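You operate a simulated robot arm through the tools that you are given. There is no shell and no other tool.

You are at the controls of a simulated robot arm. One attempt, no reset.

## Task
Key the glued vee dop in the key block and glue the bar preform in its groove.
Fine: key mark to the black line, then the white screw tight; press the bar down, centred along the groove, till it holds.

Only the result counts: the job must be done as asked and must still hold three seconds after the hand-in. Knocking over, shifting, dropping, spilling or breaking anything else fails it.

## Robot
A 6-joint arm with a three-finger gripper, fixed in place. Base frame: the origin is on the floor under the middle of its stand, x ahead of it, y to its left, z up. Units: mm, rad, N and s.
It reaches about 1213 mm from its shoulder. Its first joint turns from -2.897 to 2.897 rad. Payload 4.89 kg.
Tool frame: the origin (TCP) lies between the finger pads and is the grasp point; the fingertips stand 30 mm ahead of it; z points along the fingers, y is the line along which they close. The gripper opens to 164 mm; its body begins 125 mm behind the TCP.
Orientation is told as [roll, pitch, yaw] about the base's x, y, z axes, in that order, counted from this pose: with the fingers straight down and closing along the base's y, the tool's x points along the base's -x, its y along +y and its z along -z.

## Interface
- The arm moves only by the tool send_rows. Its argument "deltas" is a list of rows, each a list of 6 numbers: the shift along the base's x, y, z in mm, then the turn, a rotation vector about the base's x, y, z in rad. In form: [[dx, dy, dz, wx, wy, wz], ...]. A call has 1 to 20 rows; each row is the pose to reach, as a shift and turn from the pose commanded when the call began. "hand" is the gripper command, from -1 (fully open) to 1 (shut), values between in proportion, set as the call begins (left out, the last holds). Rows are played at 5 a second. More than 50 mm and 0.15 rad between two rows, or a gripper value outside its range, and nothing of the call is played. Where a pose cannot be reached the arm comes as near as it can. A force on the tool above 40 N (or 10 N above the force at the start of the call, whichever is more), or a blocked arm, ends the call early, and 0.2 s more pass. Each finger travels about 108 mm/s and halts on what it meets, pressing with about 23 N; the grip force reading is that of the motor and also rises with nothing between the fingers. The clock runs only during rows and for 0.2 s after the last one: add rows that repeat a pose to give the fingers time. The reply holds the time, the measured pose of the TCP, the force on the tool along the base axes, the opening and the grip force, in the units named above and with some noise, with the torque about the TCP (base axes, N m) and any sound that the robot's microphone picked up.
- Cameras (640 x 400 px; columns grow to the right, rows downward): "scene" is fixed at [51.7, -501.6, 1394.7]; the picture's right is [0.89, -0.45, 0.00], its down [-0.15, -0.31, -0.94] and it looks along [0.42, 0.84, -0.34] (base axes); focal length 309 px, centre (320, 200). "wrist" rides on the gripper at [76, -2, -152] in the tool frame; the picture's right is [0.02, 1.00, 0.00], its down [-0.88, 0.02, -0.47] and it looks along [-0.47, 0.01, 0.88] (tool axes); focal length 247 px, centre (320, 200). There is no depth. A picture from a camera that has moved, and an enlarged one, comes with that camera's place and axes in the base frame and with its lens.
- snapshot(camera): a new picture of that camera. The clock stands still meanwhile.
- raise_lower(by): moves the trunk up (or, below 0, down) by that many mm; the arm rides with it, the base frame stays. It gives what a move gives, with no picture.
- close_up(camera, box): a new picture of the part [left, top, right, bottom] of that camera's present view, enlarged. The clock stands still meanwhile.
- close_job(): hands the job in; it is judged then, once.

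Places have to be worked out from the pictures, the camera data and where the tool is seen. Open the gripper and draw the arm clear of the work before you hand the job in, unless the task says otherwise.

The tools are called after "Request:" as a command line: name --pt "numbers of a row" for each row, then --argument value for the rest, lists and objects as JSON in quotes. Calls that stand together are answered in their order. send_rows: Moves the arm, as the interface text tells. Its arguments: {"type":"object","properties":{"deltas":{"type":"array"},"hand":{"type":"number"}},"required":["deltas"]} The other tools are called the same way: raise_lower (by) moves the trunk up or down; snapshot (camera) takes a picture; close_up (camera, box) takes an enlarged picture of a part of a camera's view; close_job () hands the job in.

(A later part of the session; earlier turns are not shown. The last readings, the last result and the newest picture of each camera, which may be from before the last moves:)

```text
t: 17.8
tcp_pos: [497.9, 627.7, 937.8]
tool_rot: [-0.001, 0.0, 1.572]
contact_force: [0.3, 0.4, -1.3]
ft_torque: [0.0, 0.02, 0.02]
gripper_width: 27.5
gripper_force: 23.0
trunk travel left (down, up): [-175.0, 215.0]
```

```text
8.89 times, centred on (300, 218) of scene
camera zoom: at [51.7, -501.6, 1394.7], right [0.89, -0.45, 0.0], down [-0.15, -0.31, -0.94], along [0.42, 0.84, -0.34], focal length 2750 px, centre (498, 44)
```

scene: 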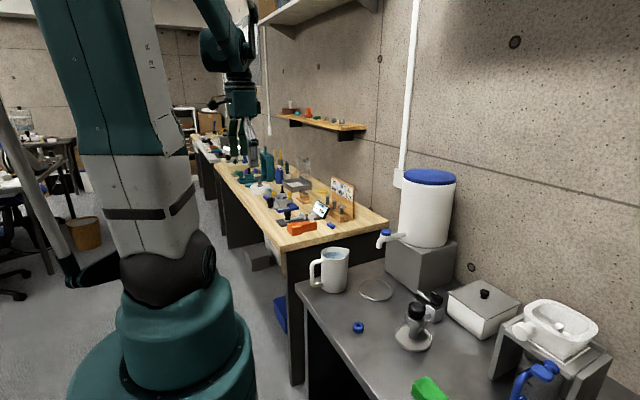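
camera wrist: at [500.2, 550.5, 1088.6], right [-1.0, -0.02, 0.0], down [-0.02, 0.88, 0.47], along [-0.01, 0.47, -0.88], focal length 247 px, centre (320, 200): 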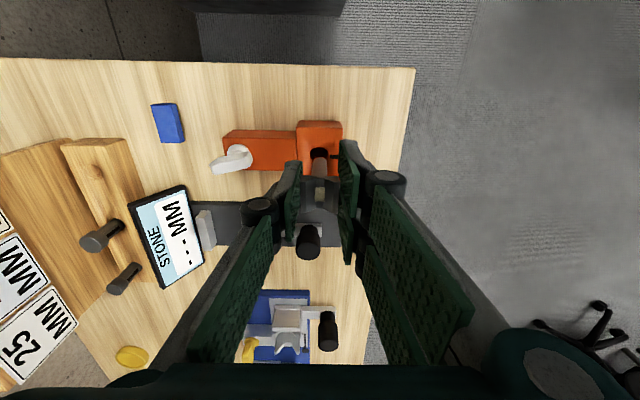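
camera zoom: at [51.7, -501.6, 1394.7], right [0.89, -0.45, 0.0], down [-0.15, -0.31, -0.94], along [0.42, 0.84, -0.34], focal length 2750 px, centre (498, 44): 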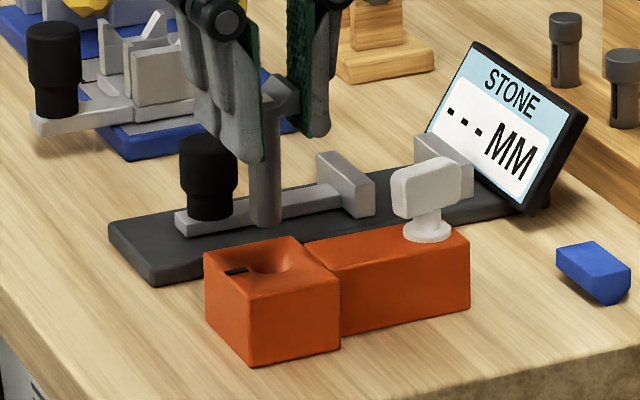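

The stem end and hole nearly coincide in the wrist view (needed correction ≈ +0.8 mm x, +0.6 mm y). I zoom in with both cameras for a finer check before inserting.

Request:
close_up --camera "scene" --box '[284, 215, 304, 232]'

Request:
close_up --camera "wrist" --box '[300, 130, 340, 170]'

```text
16.00 times, centred on (294, 224) of scene
camera zoom: at [51.7, -501.6, 1394.7], right [0.89, -0.45, 0.0], down [-0.15, -0.31, -0.94], along [0.42, 0.84, -0.34], focal length 4951 px, centre (736, -176)
```

zoom: 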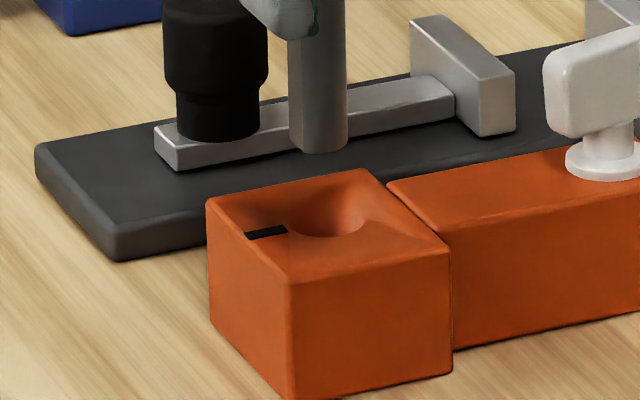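

```text
10.00 times, centred on (320, 150) of wrist
camera zoom: at [500.2, 550.5, 1088.6], right [-1.0, -0.02, 0.0], down [-0.02, 0.88, 0.47], along [-0.01, 0.47, -0.88], focal length 2470 px, centre (320, 700)
```

zoom: 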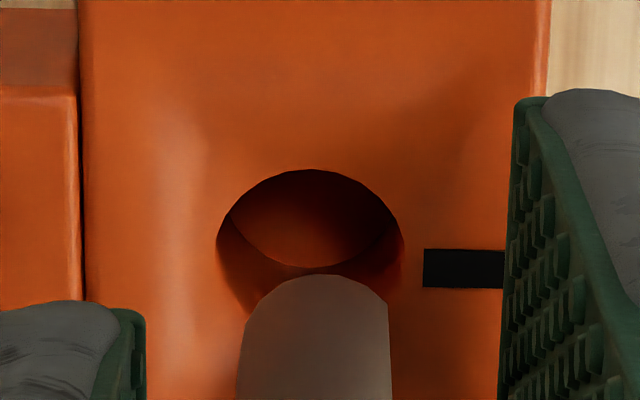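

Both views agree the stem is within ~1 mm of the hole axis; the hole is ~20 mm against a ~15 mm stem, with a floor near z ≈ 805. I shift by (+1.1, +0.5) and lower into the hole, stopping a few mm above the floor.

Request:
send_rows --pt "1.1 0.5 0 0 0 0" --pt "1.1 0.5 -10 0 0 0" --pt "1.1 0.5 -18 0 0 0" --pt "1.1 0.5 -26 0 0 0" --pt "1.1 0.5 -34 0 0 0" --pt "1.1 0.5 -42 0 0 0" --pt "1.1 0.5 -50 0 0 0" --pt "1.1 0.5 -54 0 0 0" --pt "1.1 0.5 -54 0 0 0"

Request:
close_up --camera "wrist" --box '[280, 110, 360, 210]'

Request:
close_up --camera "scene" --box '[280, 200, 310, 235]'

```text
t: 19.8
tcp_pos: [500.2, 628.5, 884.5]
tool_rot: [0.001, -0.001, 1.572]
contact_force: [-1.1, 3.1, 16.9]
ft_torque: [0.33, -0.01, -0.01]
gripper_width: 27.1
gripper_force: 22.7
trunk travel left (down, up): [-175.0, 215.0]
```

```text
4.00 times, centred on (320, 160) of wrist
camera zoom: at [500.8, 549.5, 1035.6], right [-1.0, -0.02, 0.0], down [-0.02, 0.88, 0.47], along [-0.01, 0.47, -0.88], focal length 988 px, centre (320, 360)
```

zoom: 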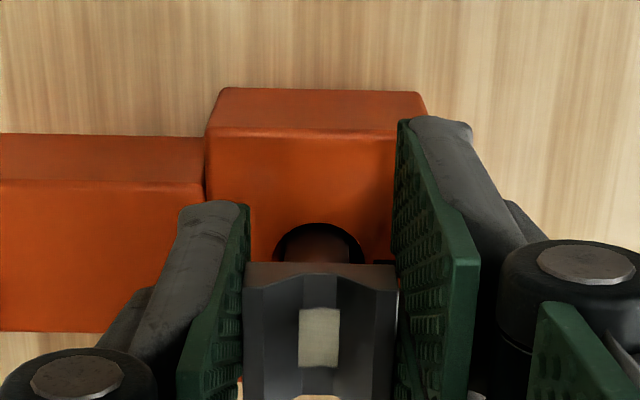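

```text
11.43 times, centred on (295, 218) of scene
camera zoom: at [51.7, -501.6, 1394.7], right [0.89, -0.45, 0.0], down [-0.15, -0.31, -0.94], along [0.42, 0.84, -0.34], focal length 3536 px, centre (606, 0)
```

zoom: 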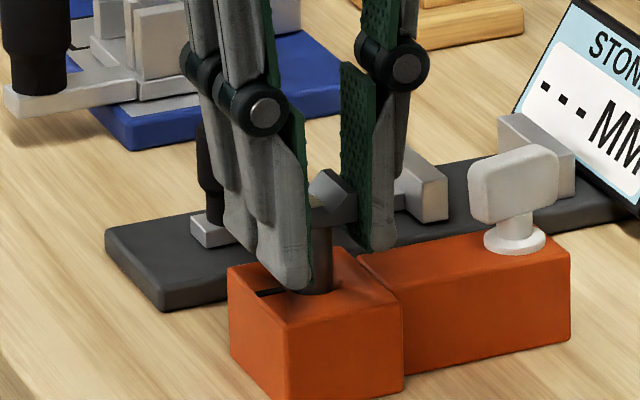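

The stem is down on the hole floor (17 N upward reading at TCP z ≈ 884), with the fingertips still clear of the block. I relieve the push, open just enough to free the head, and rise straight up.

Request:
send_rows --pt "0 0 1.5 0 0 0" --pt "0 0 1.5 0 0 0"

Request:
send_rows --pt "0 0 0 0 0 0" --pt "0 0 0 0 0 0" --pt "0 0 0 0 0 0" --hand 0.5

Request:
close_up --camera "wrist" --box '[280, 110, 360, 210]'

```text
t: 20.4
tcp_pos: [500.5, 627.0, 885.3]
tool_rot: [0.0, 0.0, 1.57]
contact_force: [0.3, -0.5, -0.6]
ft_torque: [0.01, -0.01, 0.01]
gripper_width: 27.2
gripper_force: 23.0
trunk travel left (down, up): [-175.0, 215.0]
```

```text
t: 21.2
tcp_pos: [499.9, 627.9, 884.5]
tool_rot: [0.001, 0.0, 1.569]
contact_force: [-1.3, -0.3, 0.2]
ft_torque: [0.01, 0.01, 0.01]
gripper_width: 41.0
gripper_force: 0.2
trunk travel left (down, up): [-175.0, 215.0]
```

```text
4.00 times, centred on (320, 160) of wrist
camera zoom: at [501.1, 549.8, 1036.2], right [-1.0, -0.02, 0.0], down [-0.02, 0.88, 0.47], along [-0.01, 0.47, -0.88], focal length 988 px, centre (320, 360)
```

zoom: 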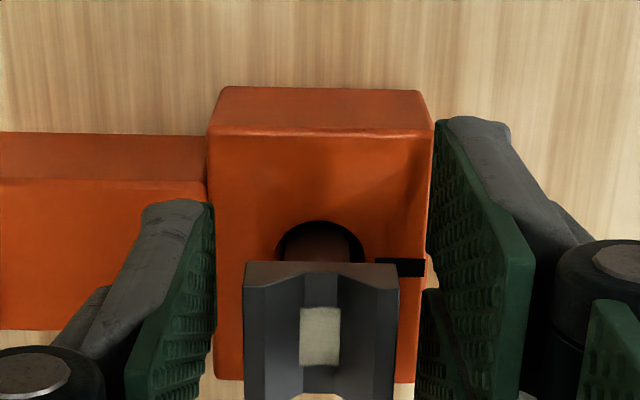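

The dop stands free in the hole. I rise clear, then retreat toward −x with the tool yawed back to 0 so the wrist camera can see the key mark against the black line.

Request:
send_rows --pt "0 0 10 0 0 0" --pt "0 0 25 0 0 0" --pt "0 0 50 0 0 0" --pt "0 0 80 0 0 0" --pt "-20 0 110 0 0 -0.1" --pt "-45 0 110 0 0 -0.24" --pt "-70 0 110 0 0 -0.38" --pt "-95 0 110 0 0 -0.52" --pt "-120 0 110 0 0 -0.66" --pt "-140 0 110 0 0 -0.8" --pt "-160 0 105 0 0 -0.94" --pt "-175 0 100 0 0 -1.08" --pt "-190 0 95 0 0 -1.22" --pt "-200 2 90 0 0 -1.36" --pt "-200 4 85 0 0 -1.48" --pt "-200 6 80 0 0 -1.5708" --pt "-200 6 80 0 0 -1.5708"

Request:
snapshot --camera "wrist"

Request:
close_up --camera "scene" --box '[284, 205, 304, 232]'

```text
t: 24.8
tcp_pos: [299.4, 633.4, 966.7]
tool_rot: [0.001, -0.002, -0.001]
contact_force: [-0.2, 0.0, -0.2]
ft_torque: [0.01, -0.04, 0.0]
gripper_width: 41.1
gripper_force: 0.0
trunk travel left (down, up): [-175.0, 215.0]
```

```text
taken
camera wrist: at [222.7, 630.0, 1117.4], right [-0.02, 1.0, 0.0], down [0.88, 0.02, 0.47], along [0.47, 0.01, -0.88], focal length 247 px, centre (320, 200)
```

wrist: 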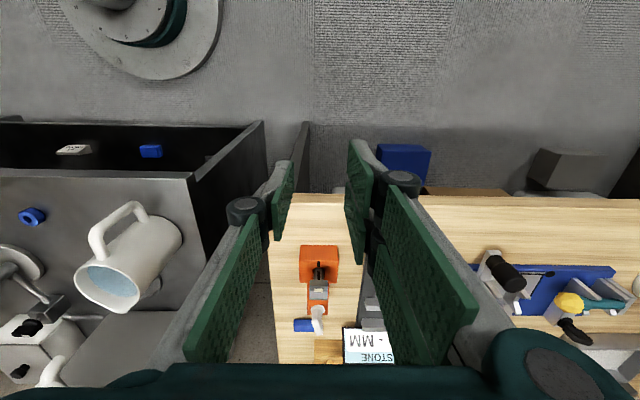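

```text
14.81 times, centred on (294, 218) of scene
camera zoom: at [51.7, -501.6, 1394.7], right [0.89, -0.45, 0.0], down [-0.15, -0.31, -0.94], along [0.42, 0.84, -0.34], focal length 4584 px, centre (705, -74)
```

zoom: 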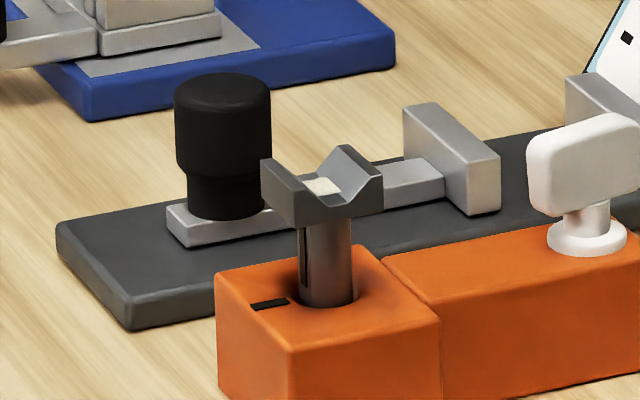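

Request:
close_up --camera "wrist" --box '[295, 240, 345, 300]'

Request:
close_up --camera "wrist" --box '[300, 245, 340, 285]'

Request:
close_up --camera "wrist" --box '[285, 290, 335, 340]'

```text
6.67 times, centred on (320, 270) of wrist
camera zoom: at [222.7, 630.0, 1117.4], right [-0.02, 1.0, 0.0], down [0.88, 0.02, 0.47], along [0.47, 0.01, -0.88], focal length 1646 px, centre (320, -267)
```

zoom: 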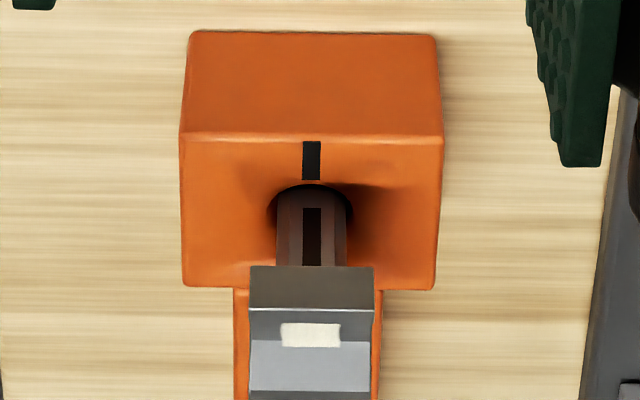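

```text
10.00 times, centred on (320, 265) of wrist
camera zoom: at [222.7, 630.0, 1117.4], right [-0.02, 1.0, 0.0], down [0.88, 0.02, 0.47], along [0.47, 0.01, -0.88], focal length 2470 px, centre (320, -450)
```

zoom: 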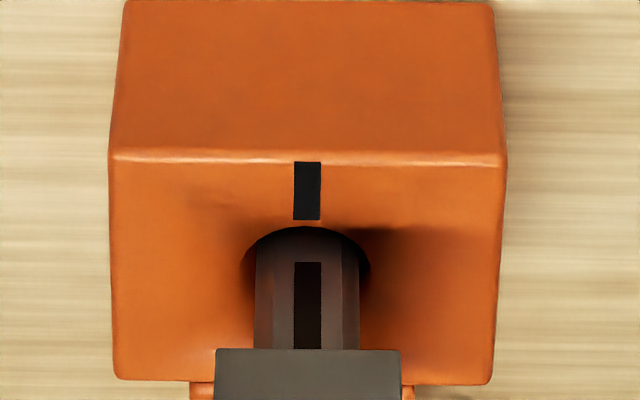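

```text
8.00 times, centred on (310, 315) of wrist
camera zoom: at [222.7, 630.0, 1117.4], right [-0.02, 1.0, 0.0], down [0.88, 0.02, 0.47], along [0.47, 0.01, -0.88], focal length 1976 px, centre (400, -720)
```

zoom: 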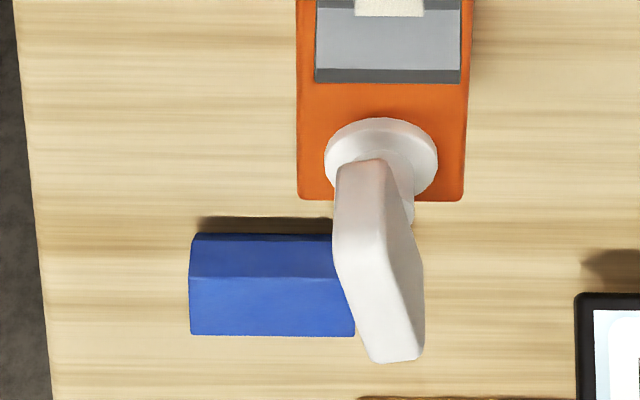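

The key mark and black line coincide (both centred on column ~308), so keying is right. Next the white screw: I move above it to read the wing's exact angle from overhead.

Request:
send_rows --pt "10 0 20 0 0 0" --pt "40 0 40 0 0 0" --pt "80 0 40 0 0 0" --pt "120 0 40 0 0 0" --pt "160 0 40 0 0 0" --pt "200 0 40 0 0 0" --pt "240 0 40 0 0 0" --pt "280 1 40 0 0 0" --pt "280 1 20 0 0 0" --pt "280 1 20 0 0 0"

Request:
snapshot --camera "wrist"

Request:
close_up --camera "wrist" --box '[290, 110, 350, 180]'

Request:
close_up --camera "scene" --box '[300, 205, 325, 230]'

```text
t: 27.0
tcp_pos: [581.4, 634.2, 985.1]
tool_rot: [0.001, 0.0, -0.001]
contact_force: [1.2, 0.4, -0.5]
ft_torque: [-0.03, 0.08, 0.01]
gripper_width: 41.2
gripper_force: 0.0
trunk travel left (down, up): [-175.0, 215.0]
```

```text
taken
camera wrist: at [503.6, 632.0, 1136.7], right [-0.02, 1.0, 0.0], down [0.88, 0.02, 0.47], along [0.47, 0.01, -0.88], focal length 247 px, centre (320, 200)
```

wrist: 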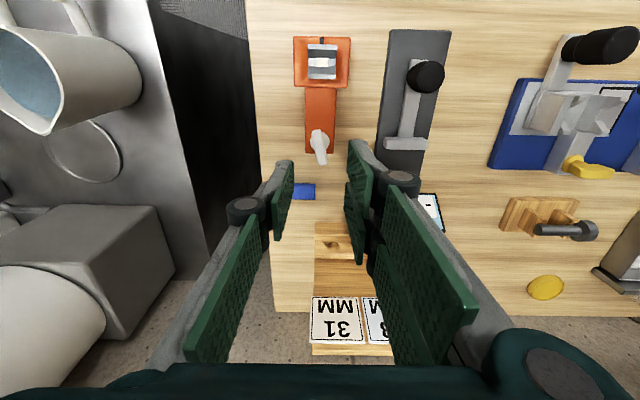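

```text
5.71 times, centred on (320, 145) of wrist
camera zoom: at [503.6, 632.0, 1136.7], right [-0.02, 1.0, 0.0], down [0.88, 0.02, 0.47], along [0.47, 0.01, -0.88], focal length 1411 px, centre (320, 514)
```

zoom: 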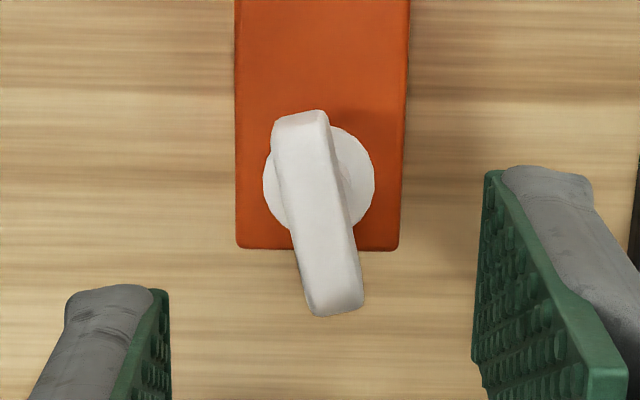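

```text
16.00 times, centred on (312, 218) of scene
camera zoom: at [51.7, -501.6, 1394.7], right [0.89, -0.45, 0.0], down [-0.15, -0.31, -0.94], along [0.42, 0.84, -0.34], focal length 4951 px, centre (440, -80)
```

zoom: 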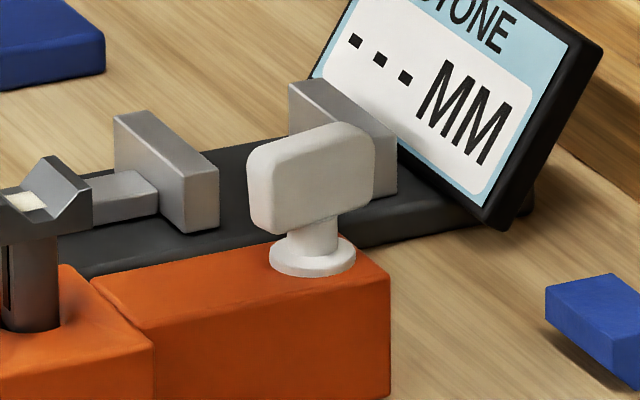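

The wing's axis is ≈ (581, 634) with the plate at ~12° from base x, z ≈ 856–881. I yaw to 12°, and descend over the wing with the tips staying above the flange.

Request:
send_rows --pt "1.3 -0.6 0 0 0 0.1" --pt "1.3 -0.6 -10 0 0 0.207" --pt "1.3 -0.6 -35 0 0 0.207" --pt "1.3 -0.6 -60 0 0 0.207" --pt "1.3 -0.6 -60 0 0 0.207"

Request:
close_up --camera "wrist" --box '[280, 120, 360, 210]'

```text
t: 28.2
tcp_pos: [581.8, 633.2, 926.2]
tool_rot: [-0.002, -0.001, 0.207]
contact_force: [0.7, -0.6, -0.7]
ft_torque: [-0.01, 0.01, 0.02]
gripper_width: 41.2
gripper_force: 0.1
trunk travel left (down, up): [-175.0, 215.0]
```

```text
4.44 times, centred on (320, 165) of wrist
camera zoom: at [506.1, 615.2, 1077.7], right [-0.23, 0.97, 0.0], down [0.86, 0.2, 0.47], along [0.46, 0.11, -0.88], focal length 1098 px, centre (320, 356)
```

zoom: 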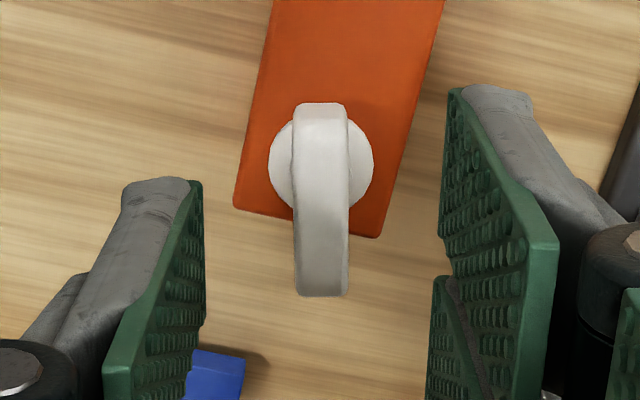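

The wing is aligned and centred between the pads. I descend to TCP z ≈ 882 and close on it.

Request:
send_rows --pt "0 0 -15 0 0 0" --pt "0 0 -30 0 0 0" --pt "0 0 -43 0 0 0" --pt "0 0 -43 0 0 0"

Request:
send_rows --pt "0 0 0 0 0 0" --pt "0 0 0 0 0 0" --pt "0 0 0 0 0 0" --pt "0 0 0 0 0 0" --hand 1

Request:
close_up --camera "wrist" --box '[280, 120, 360, 210]'

Request:
close_up --camera "scene" --box '[285, 195, 325, 235]'

```text
t: 29.2
tcp_pos: [579.5, 634.2, 881.5]
tool_rot: [0.0, 0.001, 0.208]
contact_force: [-1.2, 0.0, -0.7]
ft_torque: [0.0, 0.03, 0.02]
gripper_width: 40.9
gripper_force: 0.0
trunk travel left (down, up): [-175.0, 215.0]
```

```text
t: 30.2
tcp_pos: [579.3, 634.1, 880.9]
tool_rot: [-0.001, 0.0, 0.206]
contact_force: [-5.9, -12.8, -11.5]
ft_torque: [-0.35, 0.1, -0.06]
gripper_width: 10.6
gripper_force: 44.3
trunk travel left (down, up): [-175.0, 215.0]
```

```text
4.44 times, centred on (320, 165) of wrist
camera zoom: at [503.9, 615.2, 1033.6], right [-0.23, 0.97, 0.0], down [0.86, 0.2, 0.47], along [0.46, 0.11, -0.88], focal length 1098 px, centre (320, 356)
```

zoom: 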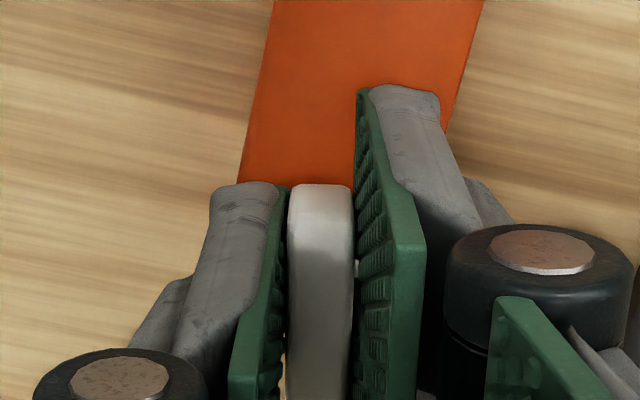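

```text
10.00 times, centred on (305, 215) of scene
camera zoom: at [51.7, -501.6, 1394.7], right [0.89, -0.45, 0.0], down [-0.15, -0.31, -0.94], along [0.42, 0.84, -0.34], focal length 3094 px, centre (470, 50)
```

zoom: 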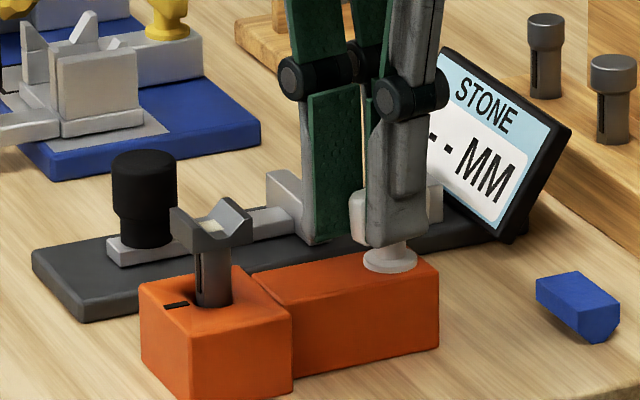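

Gripped at 10.6 mm, but there is a side load (−12.8 N in y, −11.5 N in z), so the grip is slightly off the screw axis. I nudge the tool by about 1 mm to relieve it before turning.

Request:
send_rows --pt "-0.2 -0.8 -0.5 0 0 0" --pt "-0.2 -0.8 -0.5 0 0 0"

```text
t: 30.8
tcp_pos: [579.6, 633.1, 881.8]
tool_rot: [-0.002, 0.002, 0.207]
contact_force: [-4.0, -7.6, -4.0]
ft_torque: [-0.35, 1.05, 0.01]
gripper_width: 10.9
gripper_force: 45.2
trunk travel left (down, up): [-175.0, 215.0]
```

The load is falling (y now −7.6 N). One more small nudge the same way.

Request:
send_rows --pt "-0.4 -0.9 -0.3 0 0 0" --pt "-0.4 -0.9 -0.3 0 0 0"

```text
t: 31.4
tcp_pos: [578.3, 633.8, 882.2]
tool_rot: [0.003, 0.002, 0.21]
contact_force: [-5.4, 14.4, 5.1]
ft_torque: [0.21, 0.96, 0.05]
gripper_width: 10.8
gripper_force: 44.8
trunk travel left (down, up): [-175.0, 215.0]
```

Slightly overshot (+14 N). I go back half way and add a little +x.

Request:
send_rows --pt "0.6 0.5 0 0 0 0" --pt "0.6 0.5 0 0 0 0"

```text
t: 32.0
tcp_pos: [579.5, 634.3, 883.2]
tool_rot: [-0.001, -0.001, 0.207]
contact_force: [-22.2, 14.3, -3.9]
ft_torque: [0.53, -0.35, 0.04]
gripper_width: 10.8
gripper_force: 45.3
trunk travel left (down, up): [-175.0, 215.0]
```

The wing is held stiffly so tiny shifts build load. I open a little, re-centre at the best estimate and re-close.

Request:
send_rows --pt "0 0 0 0 0 0" --pt "-0.25 0.7 0 0 0 0" --pt "-0.25 0.7 0 0 0 0" --hand 0.7

Request:
send_rows --pt "0 0 0 0 0 0" --pt "0 0 0 0 0 0" --pt "0 0 0 0 0 0" --pt "0 0 0 0 0 0" --hand 1

```text
t: 32.8
tcp_pos: [579.8, 633.8, 882.0]
tool_rot: [0.001, -0.001, 0.206]
contact_force: [0.3, 0.0, -0.6]
ft_torque: [0.0, -0.02, 0.01]
gripper_width: 24.7
gripper_force: 0.0
trunk travel left (down, up): [-175.0, 215.0]
```

```text
t: 33.8
tcp_pos: [580.0, 634.8, 881.9]
tool_rot: [0.001, 0.0, 0.208]
contact_force: [2.0, 8.1, 1.6]
ft_torque: [0.26, -0.13, 0.01]
gripper_width: 10.8
gripper_force: 45.2
trunk travel left (down, up): [-175.0, 215.0]
```

Loads are now small (8 N). I turn the screw clockwise from above (negative yaw) in small steps, watching torque and sound.

Request:
send_rows --pt "0 0 0 0 0 -0.08" --pt "0 0 0 0 0 -0.16" --pt "0 0 0 0 0 -0.24" --pt "0 0 0 0 0 -0.32" --pt "0 0 0 0 0 -0.32"

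Request:
close_up --camera "wrist" --box '[280, 120, 360, 210]'

```text
t: 35.1
tcp_pos: [579.4, 635.9, 881.8]
tool_rot: [0.002, 0.001, -0.112]
contact_force: [-4.8, 6.2, 5.9]
ft_torque: [0.21, 0.29, 0.03]
gripper_width: 10.9
gripper_force: 44.6
trunk travel left (down, up): [-175.0, 215.0]
stopped in row 5: the force on the tool passed its limit at 41 N (the readings are from after the stop); the commanded pose is now the measured one
```

```text
4.44 times, centred on (320, 165) of wrist
camera zoom: at [503.8, 640.4, 1033.2], right [0.09, 1.0, 0.0], down [0.88, -0.08, 0.47], along [0.47, -0.04, -0.88], focal length 1098 px, centre (320, 356)
```

zoom: 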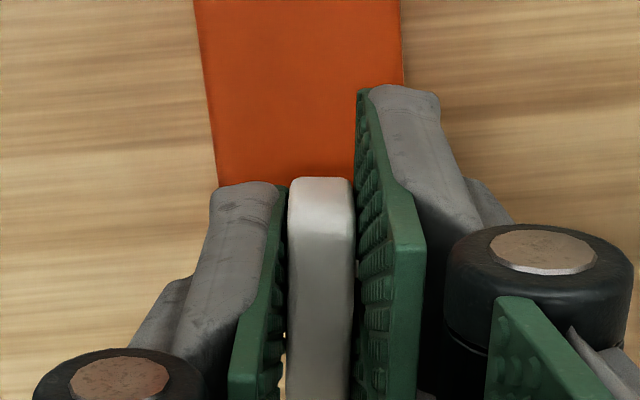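

The wing turned with the gripper (yaw 0.21 → −0.11) but a lateral load built up, implying the screw axis is ~2–3 mm further +x than my TCP. I continue turning with a small compensating shift.

Request:
send_rows --pt "0 0.2 0 0 0 -0.06" --pt "0 0.35 0 0 0 -0.12" --pt "0 0.5 0 0 0 -0.18" --pt "0 0.6 0 0 0 -0.24" --pt "0 0.6 0 0 0 -0.24"

```text
t: 36.3
tcp_pos: [580.5, 636.7, 881.3]
tool_rot: [0.003, 0.002, -0.352]
contact_force: [-14.9, 19.7, 7.4]
ft_torque: [0.63, 0.65, 0.04]
gripper_width: 11.0
gripper_force: 44.9
trunk travel left (down, up): [-175.0, 215.0]
```

Torque about z remains tiny (free turning), with side forces (−15, +20) N. I relieve by shifting along the force, then continue turning.

Request:
send_rows --pt "-0.5 0.5 0 0 0 0" --pt "-0.5 0.5 0 0 0 0"

```text
t: 36.9
tcp_pos: [579.7, 636.3, 882.1]
tool_rot: [0.001, 0.0, -0.353]
contact_force: [1.3, 26.0, 25.5]
ft_torque: [0.96, 0.68, 0.1]
gripper_width: 10.8
gripper_force: 44.7
trunk travel left (down, up): [-175.0, 215.0]
```

Moving +y raised the load, so the relief is the other way; I shift −y and slightly up.

Request:
send_rows --pt "0 -0.6 0.5 0 0 0" --pt "0 -0.6 0.5 0 0 0"

```text
t: 37.6
tcp_pos: [580.4, 635.5, 882.4]
tool_rot: [0.002, 0.0, -0.353]
contact_force: [-3.3, 6.2, 8.3]
ft_torque: [0.02, -0.52, 0.01]
gripper_width: 10.8
gripper_force: 45.1
trunk travel left (down, up): [-175.0, 215.0]
stopped in row 2: the force on the tool passed its limit at 47 N (the readings are from after the stop); the commanded pose is now the measured one
```

The data say the screw axis sits ~4.5 mm ahead of the TCP along the wing (the wing end is level with the thumb's edge in the picture). I open, shift 4.5 mm along the wing, and re-grip centred so I can turn in place.

Request:
send_rows --pt "0 0 0 0 0 0" --pt "0 0 0 0 0 0" --pt "4.2 -1.56 0 0 0 0" --pt "4.2 -1.56 0 0 0 0" --hand 0.65

Request:
close_up --camera "wrist" --box '[280, 120, 360, 210]'

```text
t: 38.6
tcp_pos: [584.8, 633.5, 881.5]
tool_rot: [0.005, -0.001, -0.351]
contact_force: [-0.2, -0.2, 1.2]
ft_torque: [-0.01, -0.03, -0.01]
gripper_width: 28.6
gripper_force: 0.0
trunk travel left (down, up): [-175.0, 215.0]
```

```text
4.44 times, centred on (320, 165) of wrist
camera zoom: at [511.9, 657.0, 1033.2], right [0.33, 0.95, 0.0], down [0.83, -0.29, 0.47], along [0.45, -0.15, -0.88], focal length 1098 px, centre (320, 356)
```

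zoom: 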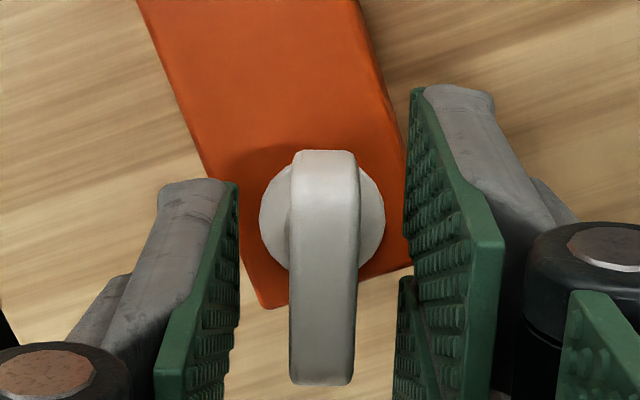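

The picture now shows the axis ~4–5 mm behind the TCP, so the earlier position was already centred and the side load comes from the three fingers pressing unevenly on a fixed wing. I shift back, re-grip and turn more slowly.

Request:
send_rows --pt "-3.75 1.38 0 0 0 0" --pt "-3.75 1.38 0 0 0 0"

Request:
send_rows --pt "0 0 0 0 0 0" --pt "0 0 0 0 0 0" --pt "0 0 0 0 0 0" --pt "0 0 0 0 0 0" --hand 1

Request:
send_rows --pt "0 0 0 0 0 -0.05" --pt "0 0 0 0 0 -0.1" --pt "0 0 0 0 0 -0.15" --pt "0 0 0 0 0 -0.2"

```text
t: 39.2
tcp_pos: [581.4, 635.5, 880.9]
tool_rot: [0.005, 0.0, -0.353]
contact_force: [0.0, -0.5, 1.0]
ft_torque: [0.02, 0.02, 0.01]
gripper_width: 28.6
gripper_force: 0.0
trunk travel left (down, up): [-175.0, 215.0]
```

```text
t: 40.2
tcp_pos: [582.2, 636.6, 879.8]
tool_rot: [0.003, 0.001, -0.354]
contact_force: [-0.4, 1.2, 0.6]
ft_torque: [0.08, 0.0, 0.0]
gripper_width: 10.9
gripper_force: 45.0
trunk travel left (down, up): [-175.0, 215.0]
```

```text
t: 41.2
tcp_pos: [582.0, 636.4, 881.9]
tool_rot: [0.005, -0.001, -0.553]
contact_force: [4.4, 4.5, -4.8]
ft_torque: [-0.02, -0.37, 0.05]
gripper_width: 11.1
gripper_force: 45.4
trunk travel left (down, up): [-175.0, 215.0]
```

Loads stay small now, so the grip is centred. I keep turning clockwise.

Request:
send_rows --pt "0 0 0 0 0 -0.06" --pt "0 0 0 0 0 -0.12" --pt "0 0 0 0 0 -0.18" --pt "0 0 0 0 0 -0.24" --pt "0 0 0 0 0 -0.3" --pt "0 0 0 0 0 -0.36" --pt "0 0 0 0 0 -0.42" --pt "0 0 0 0 0 -0.48"

```text
t: 42.6
tcp_pos: [581.3, 636.6, 880.8]
tool_rot: [0.004, -0.001, -0.881]
contact_force: [2.2, 4.8, -0.7]
ft_torque: [0.04, -0.29, 0.03]
gripper_width: 10.8
gripper_force: 45.0
trunk travel left (down, up): [-175.0, 215.0]
stopped in row 6: the force on the tool passed its limit at 40 N (the readings are from after the stop); the commanded pose is now the measured one
```

It stopped on force at yaw −0.88. I try a small further step to see whether the screw is truly tight or just loaded sideways.

Request:
send_rows --pt "0 0 0 0 0 -0.04" --pt "0 0 0 0 0 -0.08"

Request:
close_up --camera "wrist" --box '[280, 120, 360, 210]'

```text
t: 43.2
tcp_pos: [581.7, 636.2, 881.7]
tool_rot: [0.008, 0.002, -0.961]
contact_force: [13.1, 9.9, 1.5]
ft_torque: [0.43, -0.3, 0.06]
gripper_width: 11.1
gripper_force: 45.3
trunk travel left (down, up): [-175.0, 215.0]
```

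```text
4.44 times, centred on (320, 165) of wrist
camera zoom: at [536.2, 696.9, 1032.9], right [0.81, 0.59, 0.0], down [0.52, -0.71, 0.47], along [0.28, -0.38, -0.88], focal length 1098 px, centre (320, 356)
```

zoom: 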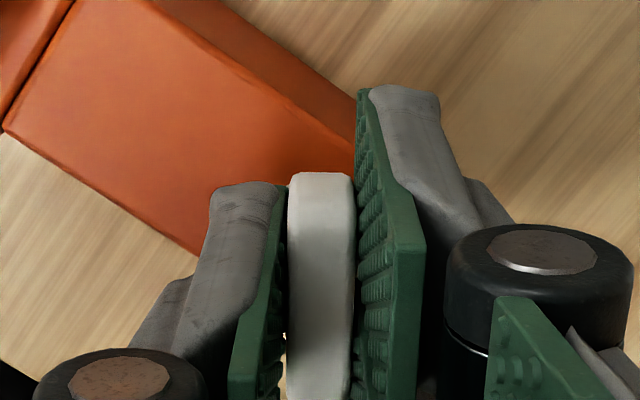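

The wing still follows freely (torque ≈ 0). I relieve the side load with a 0.5 mm shift and continue turning.

Request:
send_rows --pt "0.4 0.3 0 0 0 0" --pt "0.4 0.3 0 0 0 -0.05" --pt "0.5 0.35 0 0 0 -0.1" --pt "0.55 0.4 0 0 0 -0.15" --pt "0.6 0.4 0 0 0 -0.2" --pt "0.6 0.4 0 0 0 -0.25"

```text
t: 44.6
tcp_pos: [583.1, 637.9, 881.2]
tool_rot: [0.006, 0.003, -1.212]
contact_force: [17.4, 26.6, 25.4]
ft_torque: [0.62, -0.5, 0.07]
gripper_width: 10.9
gripper_force: 45.1
trunk travel left (down, up): [-175.0, 215.0]
```

Loads have grown to ~40 N total, so I open to relax, look at where the wing lies relative to the pads, and re-grip.

Request:
send_rows --pt "0 0 0 0 0 0" --pt "0 0 0 0 0 0" --pt "0 0 0 0 0 0" --hand 0.65

Request:
close_up --camera "wrist" --box '[280, 120, 360, 210]'

Request:
close_up --camera "scene" --box '[285, 195, 325, 235]'

```text
t: 45.4
tcp_pos: [582.2, 636.6, 881.0]
tool_rot: [0.002, 0.0, -1.211]
contact_force: [-0.2, -0.3, 0.5]
ft_torque: [0.0, 0.01, -0.04]
gripper_width: 28.8
gripper_force: 0.1
trunk travel left (down, up): [-175.0, 215.0]
```

```text
4.44 times, centred on (320, 165) of wrist
camera zoom: at [553.0, 705.8, 1032.3], right [0.93, 0.37, 0.0], down [0.33, -0.82, 0.47], along [0.18, -0.44, -0.88], focal length 1098 px, centre (320, 356)
```

zoom: 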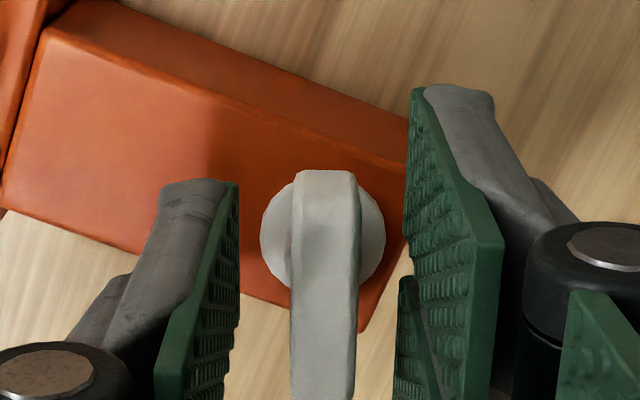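

```text
10.00 times, centred on (305, 215) of scene
camera zoom: at [51.7, -501.6, 1394.7], right [0.89, -0.45, 0.0], down [-0.15, -0.31, -0.94], along [0.42, 0.84, -0.34], focal length 3094 px, centre (470, 50)
```

zoom: 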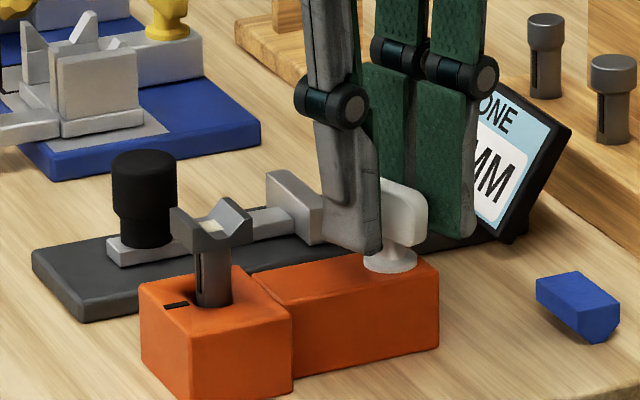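

The wing followed exactly and is centred. I re-close more gently (commanding just inside the wing thickness) to limit side loads, and continue clockwise.

Request:
send_rows --pt "0 0 0 0 0 0" --pt "0 0 0 0 0 0" --pt "0 0 0 0 0 0" --pt "0 0 0 0 0 -0.05" --pt "0 0 0 0 0 -0.1" --pt "0 0 0 0 0 -0.15" --pt "0 0 0 0 0 -0.2" --hand 0.885

```text
t: 47.0
tcp_pos: [583.4, 638.4, 880.2]
tool_rot: [0.005, 0.003, -1.412]
contact_force: [26.0, 9.1, 3.2]
ft_torque: [0.17, -0.74, 0.07]
gripper_width: 10.8
gripper_force: 45.1
trunk travel left (down, up): [-175.0, 215.0]
```

A lateral load along the tool's y builds per step without torque; I shift ~0.6 mm with it and continue.

Request:
send_rows --pt "0.6 0.1 0 0 0 0" --pt "0.6 0.1 0 0 0 0"

```text
t: 47.6
tcp_pos: [584.5, 637.1, 880.5]
tool_rot: [0.005, 0.001, -1.41]
contact_force: [22.3, 3.6, -8.9]
ft_torque: [0.97, -0.39, 0.05]
gripper_width: 11.0
gripper_force: 45.0
trunk travel left (down, up): [-175.0, 215.0]
```

That relieved only a few newtons, so the compliance is soft; I shift another 1.5 mm the same way.

Request:
send_rows --pt "0.8 0.1 0 0 0 0" --pt "1.5 0.2 0 0 0 0" --pt "1.5 0.2 0 0 0 0"

```text
t: 48.4
tcp_pos: [584.3, 637.1, 881.6]
tool_rot: [0.001, 0.001, -1.412]
contact_force: [-11.9, -2.2, -27.5]
ft_torque: [0.57, 0.42, 0.0]
gripper_width: 10.9
gripper_force: 44.6
trunk travel left (down, up): [-175.0, 215.0]
```

Load sign flips, so the axis x ≈ 583.5; combined with the earlier zero-load grip this places the axis at about (583.5, 634.3). I open, re-centre exactly there and re-grip.

Request:
send_rows --pt "0 0 0 0 0 0" --pt "-0.5 -1.5 0 0 0 0" --pt "-0.5 -3.0 0.5 0 0 0" --pt "-0.5 -3.0 0.5 0 0 0" --hand 0.65

Request:
send_rows --pt "0 0 0 0 0 0" --pt "0 0 0 0 0 0" --pt "0 0 0 0 0 0" --pt "0 0 0 0 0 0" --hand 1

Request:
send_rows --pt "0 0 0 0 0 -0.05" --pt "0 0 0 0 0 -0.1" --pt "0 0 0 0 0 -0.15" --pt "0 0 0 0 0 -0.2" --pt "0 0 0 0 0 -0.25" --pt "0 0 0 0 0 -0.3"

```text
t: 49.4
tcp_pos: [584.0, 633.8, 883.6]
tool_rot: [0.005, 0.0, -1.41]
contact_force: [1.1, 0.9, -0.3]
ft_torque: [-0.01, -0.01, 0.0]
gripper_width: 28.9
gripper_force: 0.1
trunk travel left (down, up): [-175.0, 215.0]
```

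```text
t: 50.4
tcp_pos: [583.4, 633.7, 882.3]
tool_rot: [0.004, 0.002, -1.409]
contact_force: [0.1, -0.8, 2.1]
ft_torque: [-0.02, -0.04, 0.01]
gripper_width: 10.9
gripper_force: 44.9
trunk travel left (down, up): [-175.0, 215.0]
```

```text
t: 51.8
tcp_pos: [584.7, 633.6, 882.6]
tool_rot: [0.001, 0.001, -1.71]
contact_force: [-14.1, -8.6, -14.8]
ft_torque: [-0.11, 0.42, 0.05]
gripper_width: 10.6
gripper_force: 45.2
trunk travel left (down, up): [-175.0, 215.0]
```

Much better: loads stay moderate after 0.3 rad. I keep turning.

Request:
send_rows --pt "-0.3 0 0 0 0 -0.05" --pt "-0.3 0 0 0 0 -0.1" --pt "-0.3 0 0 0 0 -0.15" --pt "-0.3 0 0 0 0 -0.2" --pt "-0.3 0 0 0 0 -0.25" --pt "-0.3 0 0 0 0 -0.3"

```text
t: 53.2
tcp_pos: [583.8, 634.2, 882.7]
tool_rot: [0.004, 0.002, -2.014]
contact_force: [0.6, -4.2, -7.8]
ft_torque: [-0.17, 0.1, 1.54]
gripper_width: 13.2
gripper_force: 45.4
trunk travel left (down, up): [-175.0, 215.0]
```

Torque about z jumped to 1.54 N·m and the fingers were spread to 13 mm: the screw has come up tight. I check how the wing lies relative to the pads.

Request:
close_up --camera "wrist" --box '[280, 120, 360, 210]'

Request:
close_up --camera "scene" --box '[285, 195, 325, 235]'

```text
4.44 times, centred on (320, 165) of wrist
camera zoom: at [613.6, 702.4, 1034.2], right [0.91, -0.41, 0.0], down [-0.36, -0.8, 0.47], along [-0.19, -0.43, -0.88], focal length 1098 px, centre (320, 356)
```

zoom: 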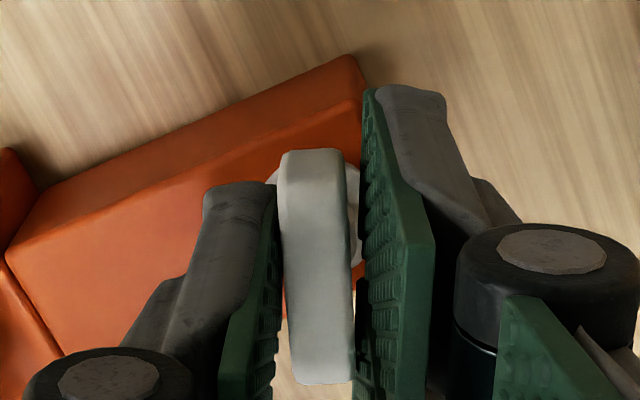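

```text
10.00 times, centred on (305, 215) of scene
camera zoom: at [51.7, -501.6, 1394.7], right [0.89, -0.45, 0.0], down [-0.15, -0.31, -0.94], along [0.42, 0.84, -0.34], focal length 3094 px, centre (470, 50)
```

zoom: 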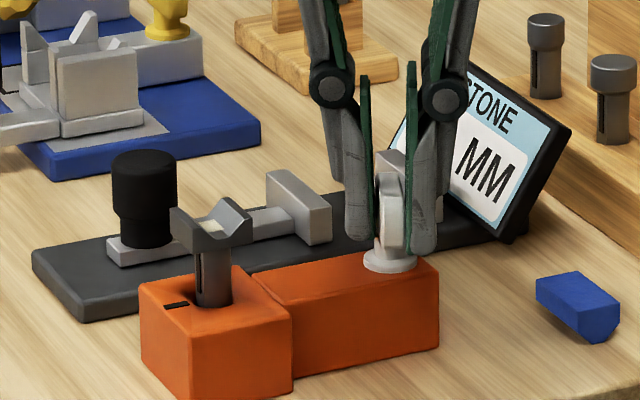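

The wing has stopped about 4° behind the pads, so it is at its stop. I push slightly further to make sure it is tight and not just stiff.

Request:
send_rows --pt "0 0 0 0 0 -0.04" --pt "0 0 0 0 0 -0.08" --pt "0 0 0 0 0 -0.08"

Request:
close_up --camera "wrist" --box '[280, 120, 360, 210]'

```text
t: 54.0
tcp_pos: [584.0, 633.8, 882.9]
tool_rot: [0.005, 0.002, -2.092]
contact_force: [7.7, -7.5, 3.0]
ft_torque: [-0.55, -0.03, 1.46]
gripper_width: 15.2
gripper_force: 44.9
trunk travel left (down, up): [-175.0, 215.0]
```

```text
4.44 times, centred on (320, 165) of wrist
camera zoom: at [619.1, 699.5, 1034.5], right [0.88, -0.48, 0.0], down [-0.42, -0.77, 0.47], along [-0.22, -0.42, -0.88], focal length 1098 px, centre (320, 356)
```

zoom: 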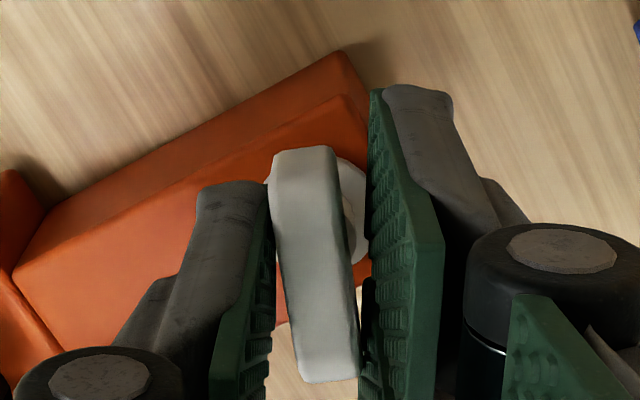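

The wing no longer moves with the gripper (torque ~1.5 N·m) — the screw is tight. I rotate back to align, open, and rise clear.

Request:
send_rows --pt "0 0 0 0 0 0.08" --pt "0 0 0 0 0 0.15" --pt "0 0 0 0 0 0.15"

Request:
send_rows --pt "0 0 0 0 0 0" --pt "0 0 0 0 0 0" --pt "0 0 0 0 0 0" --pt "0 0 20 0 0 0" --pt "0 0 50 0 0 0" --pt "0 0 90 0 0 0" --pt "0 0 120 0 0 0" --pt "0 0 120 0 0 0" --hand 0.5

Request:
close_up --camera "scene" --box '[284, 200, 329, 235]'

Request:
snapshot --camera "wrist"

```text
t: 54.8
tcp_pos: [584.4, 634.4, 882.5]
tool_rot: [0.002, 0.0, -1.94]
contact_force: [1.8, -9.0, 10.1]
ft_torque: [-0.57, 0.11, 1.24]
gripper_width: 11.1
gripper_force: 45.0
trunk travel left (down, up): [-175.0, 215.0]
```

```text
t: 56.6
tcp_pos: [584.2, 631.9, 1004.3]
tool_rot: [0.004, 0.002, -1.941]
contact_force: [-0.2, -0.6, 1.0]
ft_torque: [0.07, -0.04, -0.01]
gripper_width: 41.2
gripper_force: 0.2
trunk travel left (down, up): [-175.0, 215.0]
```

```text
11.43 times, centred on (306, 218) of scene
camera zoom: at [51.7, -501.6, 1394.7], right [0.89, -0.45, 0.0], down [-0.15, -0.31, -0.94], along [0.42, 0.84, -0.34], focal length 3536 px, centre (474, 0)
```

zoom: 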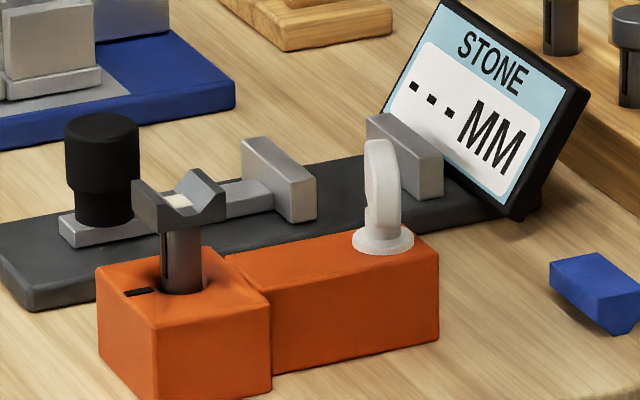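

```text
taken
camera wrist: at [608.6, 703.2, 1155.8], right [0.94, -0.34, 0.0], down [-0.3, -0.83, 0.47], along [-0.16, -0.45, -0.88], focal length 247 px, centre (320, 200)
```

wrist: 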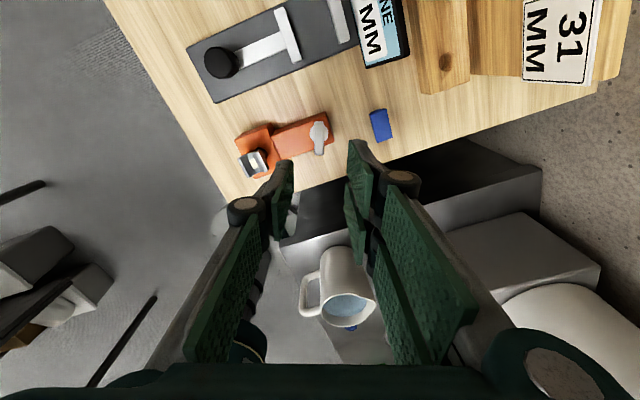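

The screw is tight and the dop still stands keyed. Now the bar: I yaw back to 0 and hover over it (≈ (660, 610)) with about 53 mm opening, to grip it by its ends along y.

Request:
send_rows --pt "4 -1 0 0 0 0.12" --pt "9 -3 0 0 0 0.24" --pt "14 -4 0 0 0 0.36" --pt "19 -6 0 0 0 0.48" --pt "24 -7 0 0 0 0.6" --pt "29 -8 0 0 0 0.72" --pt "34 -9 0 0 0 0.84" --pt "39 -10 0 0 0 0.96" --pt "44 -12 0 0 0 1.08" --pt "49 -13 0 0 0 1.2" --pt "54 -15 0 0 0 1.32" --pt "59 -17 0 0 0 1.44" --pt "64 -18 0 0 0 1.56" --pt "69 -20 0 0 0 1.68" --pt "73 -22 0 0 0 1.8" --pt "75 -22 0 0 0 1.941" --pt "75 -22 0 0 0 1.941" --hand 0.35

Request:
snapshot --camera "wrist"

Request:
close_up --camera "wrist" --box '[285, 90, 355, 190]'

```text
t: 60.2
tcp_pos: [657.5, 612.0, 1002.7]
tool_rot: [0.003, -0.001, 0.001]
contact_force: [-0.8, 0.3, 0.7]
ft_torque: [0.02, 0.03, 0.0]
gripper_width: 53.5
gripper_force: 0.0
trunk travel left (down, up): [-175.0, 215.0]
```

```text
taken
camera wrist: at [581.9, 608.6, 1154.0], right [-0.02, 1.0, 0.0], down [0.88, 0.02, 0.47], along [0.47, 0.01, -0.88], focal length 247 px, centre (320, 200)
```

wrist: 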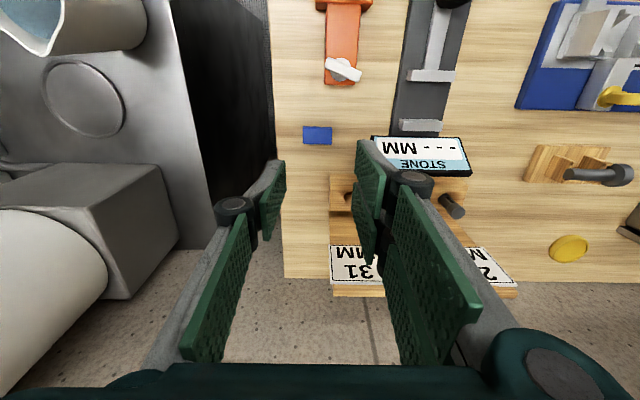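

```text
4.00 times, centred on (320, 140) of wrist
camera zoom: at [581.9, 608.6, 1154.0], right [-0.02, 1.0, 0.0], down [0.88, 0.02, 0.47], along [0.47, 0.01, -0.88], focal length 988 px, centre (320, 440)
```

zoom: 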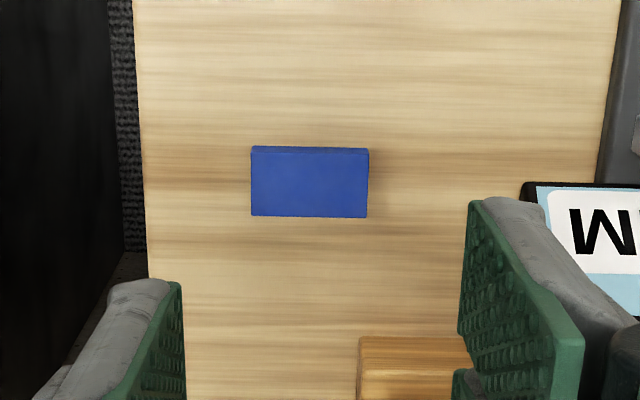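

Bar top face is ~40 × 21 mm, its centre about +4.8 mm x and −3.8 mm y from the TCP. I correct and descend part-way to re-check.

Request:
send_rows --pt "4.8 -3.5 0 0 0 0" --pt "4.8 -3.5 -25 0 0 0" --pt "4.8 -3.5 -55 0 0 0" --pt "4.8 -3.5 -85 0 0 0" --pt "4.8 -3.5 -110 0 0 0" --pt "4.8 -3.5 -110 0 0 0"

Request:
close_up --camera "wrist" --box '[280, 110, 360, 200]'

Request:
close_up --camera "scene" --box '[310, 195, 350, 235]'

```text
t: 61.6
tcp_pos: [662.7, 609.9, 890.3]
tool_rot: [0.004, 0.002, 0.0]
contact_force: [0.6, -0.4, -0.6]
ft_torque: [-0.03, 0.03, 0.01]
gripper_width: 53.1
gripper_force: 0.0
trunk travel left (down, up): [-175.0, 215.0]
```

```text
4.44 times, centred on (320, 155) of wrist
camera zoom: at [586.6, 605.1, 1042.1], right [-0.02, 1.0, 0.0], down [0.88, 0.02, 0.47], along [0.47, 0.01, -0.88], focal length 1098 px, centre (320, 400)
```

zoom: 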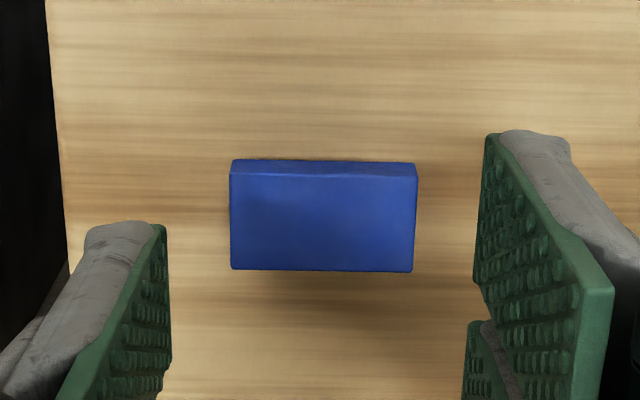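

```text
10.00 times, centred on (330, 215) of scene
camera zoom: at [51.7, -501.6, 1394.7], right [0.89, -0.45, 0.0], down [-0.15, -0.31, -0.94], along [0.42, 0.84, -0.34], focal length 3094 px, centre (220, 50)
```

zoom: 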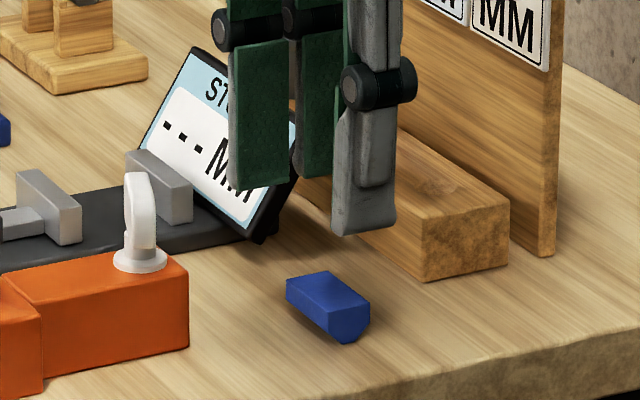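

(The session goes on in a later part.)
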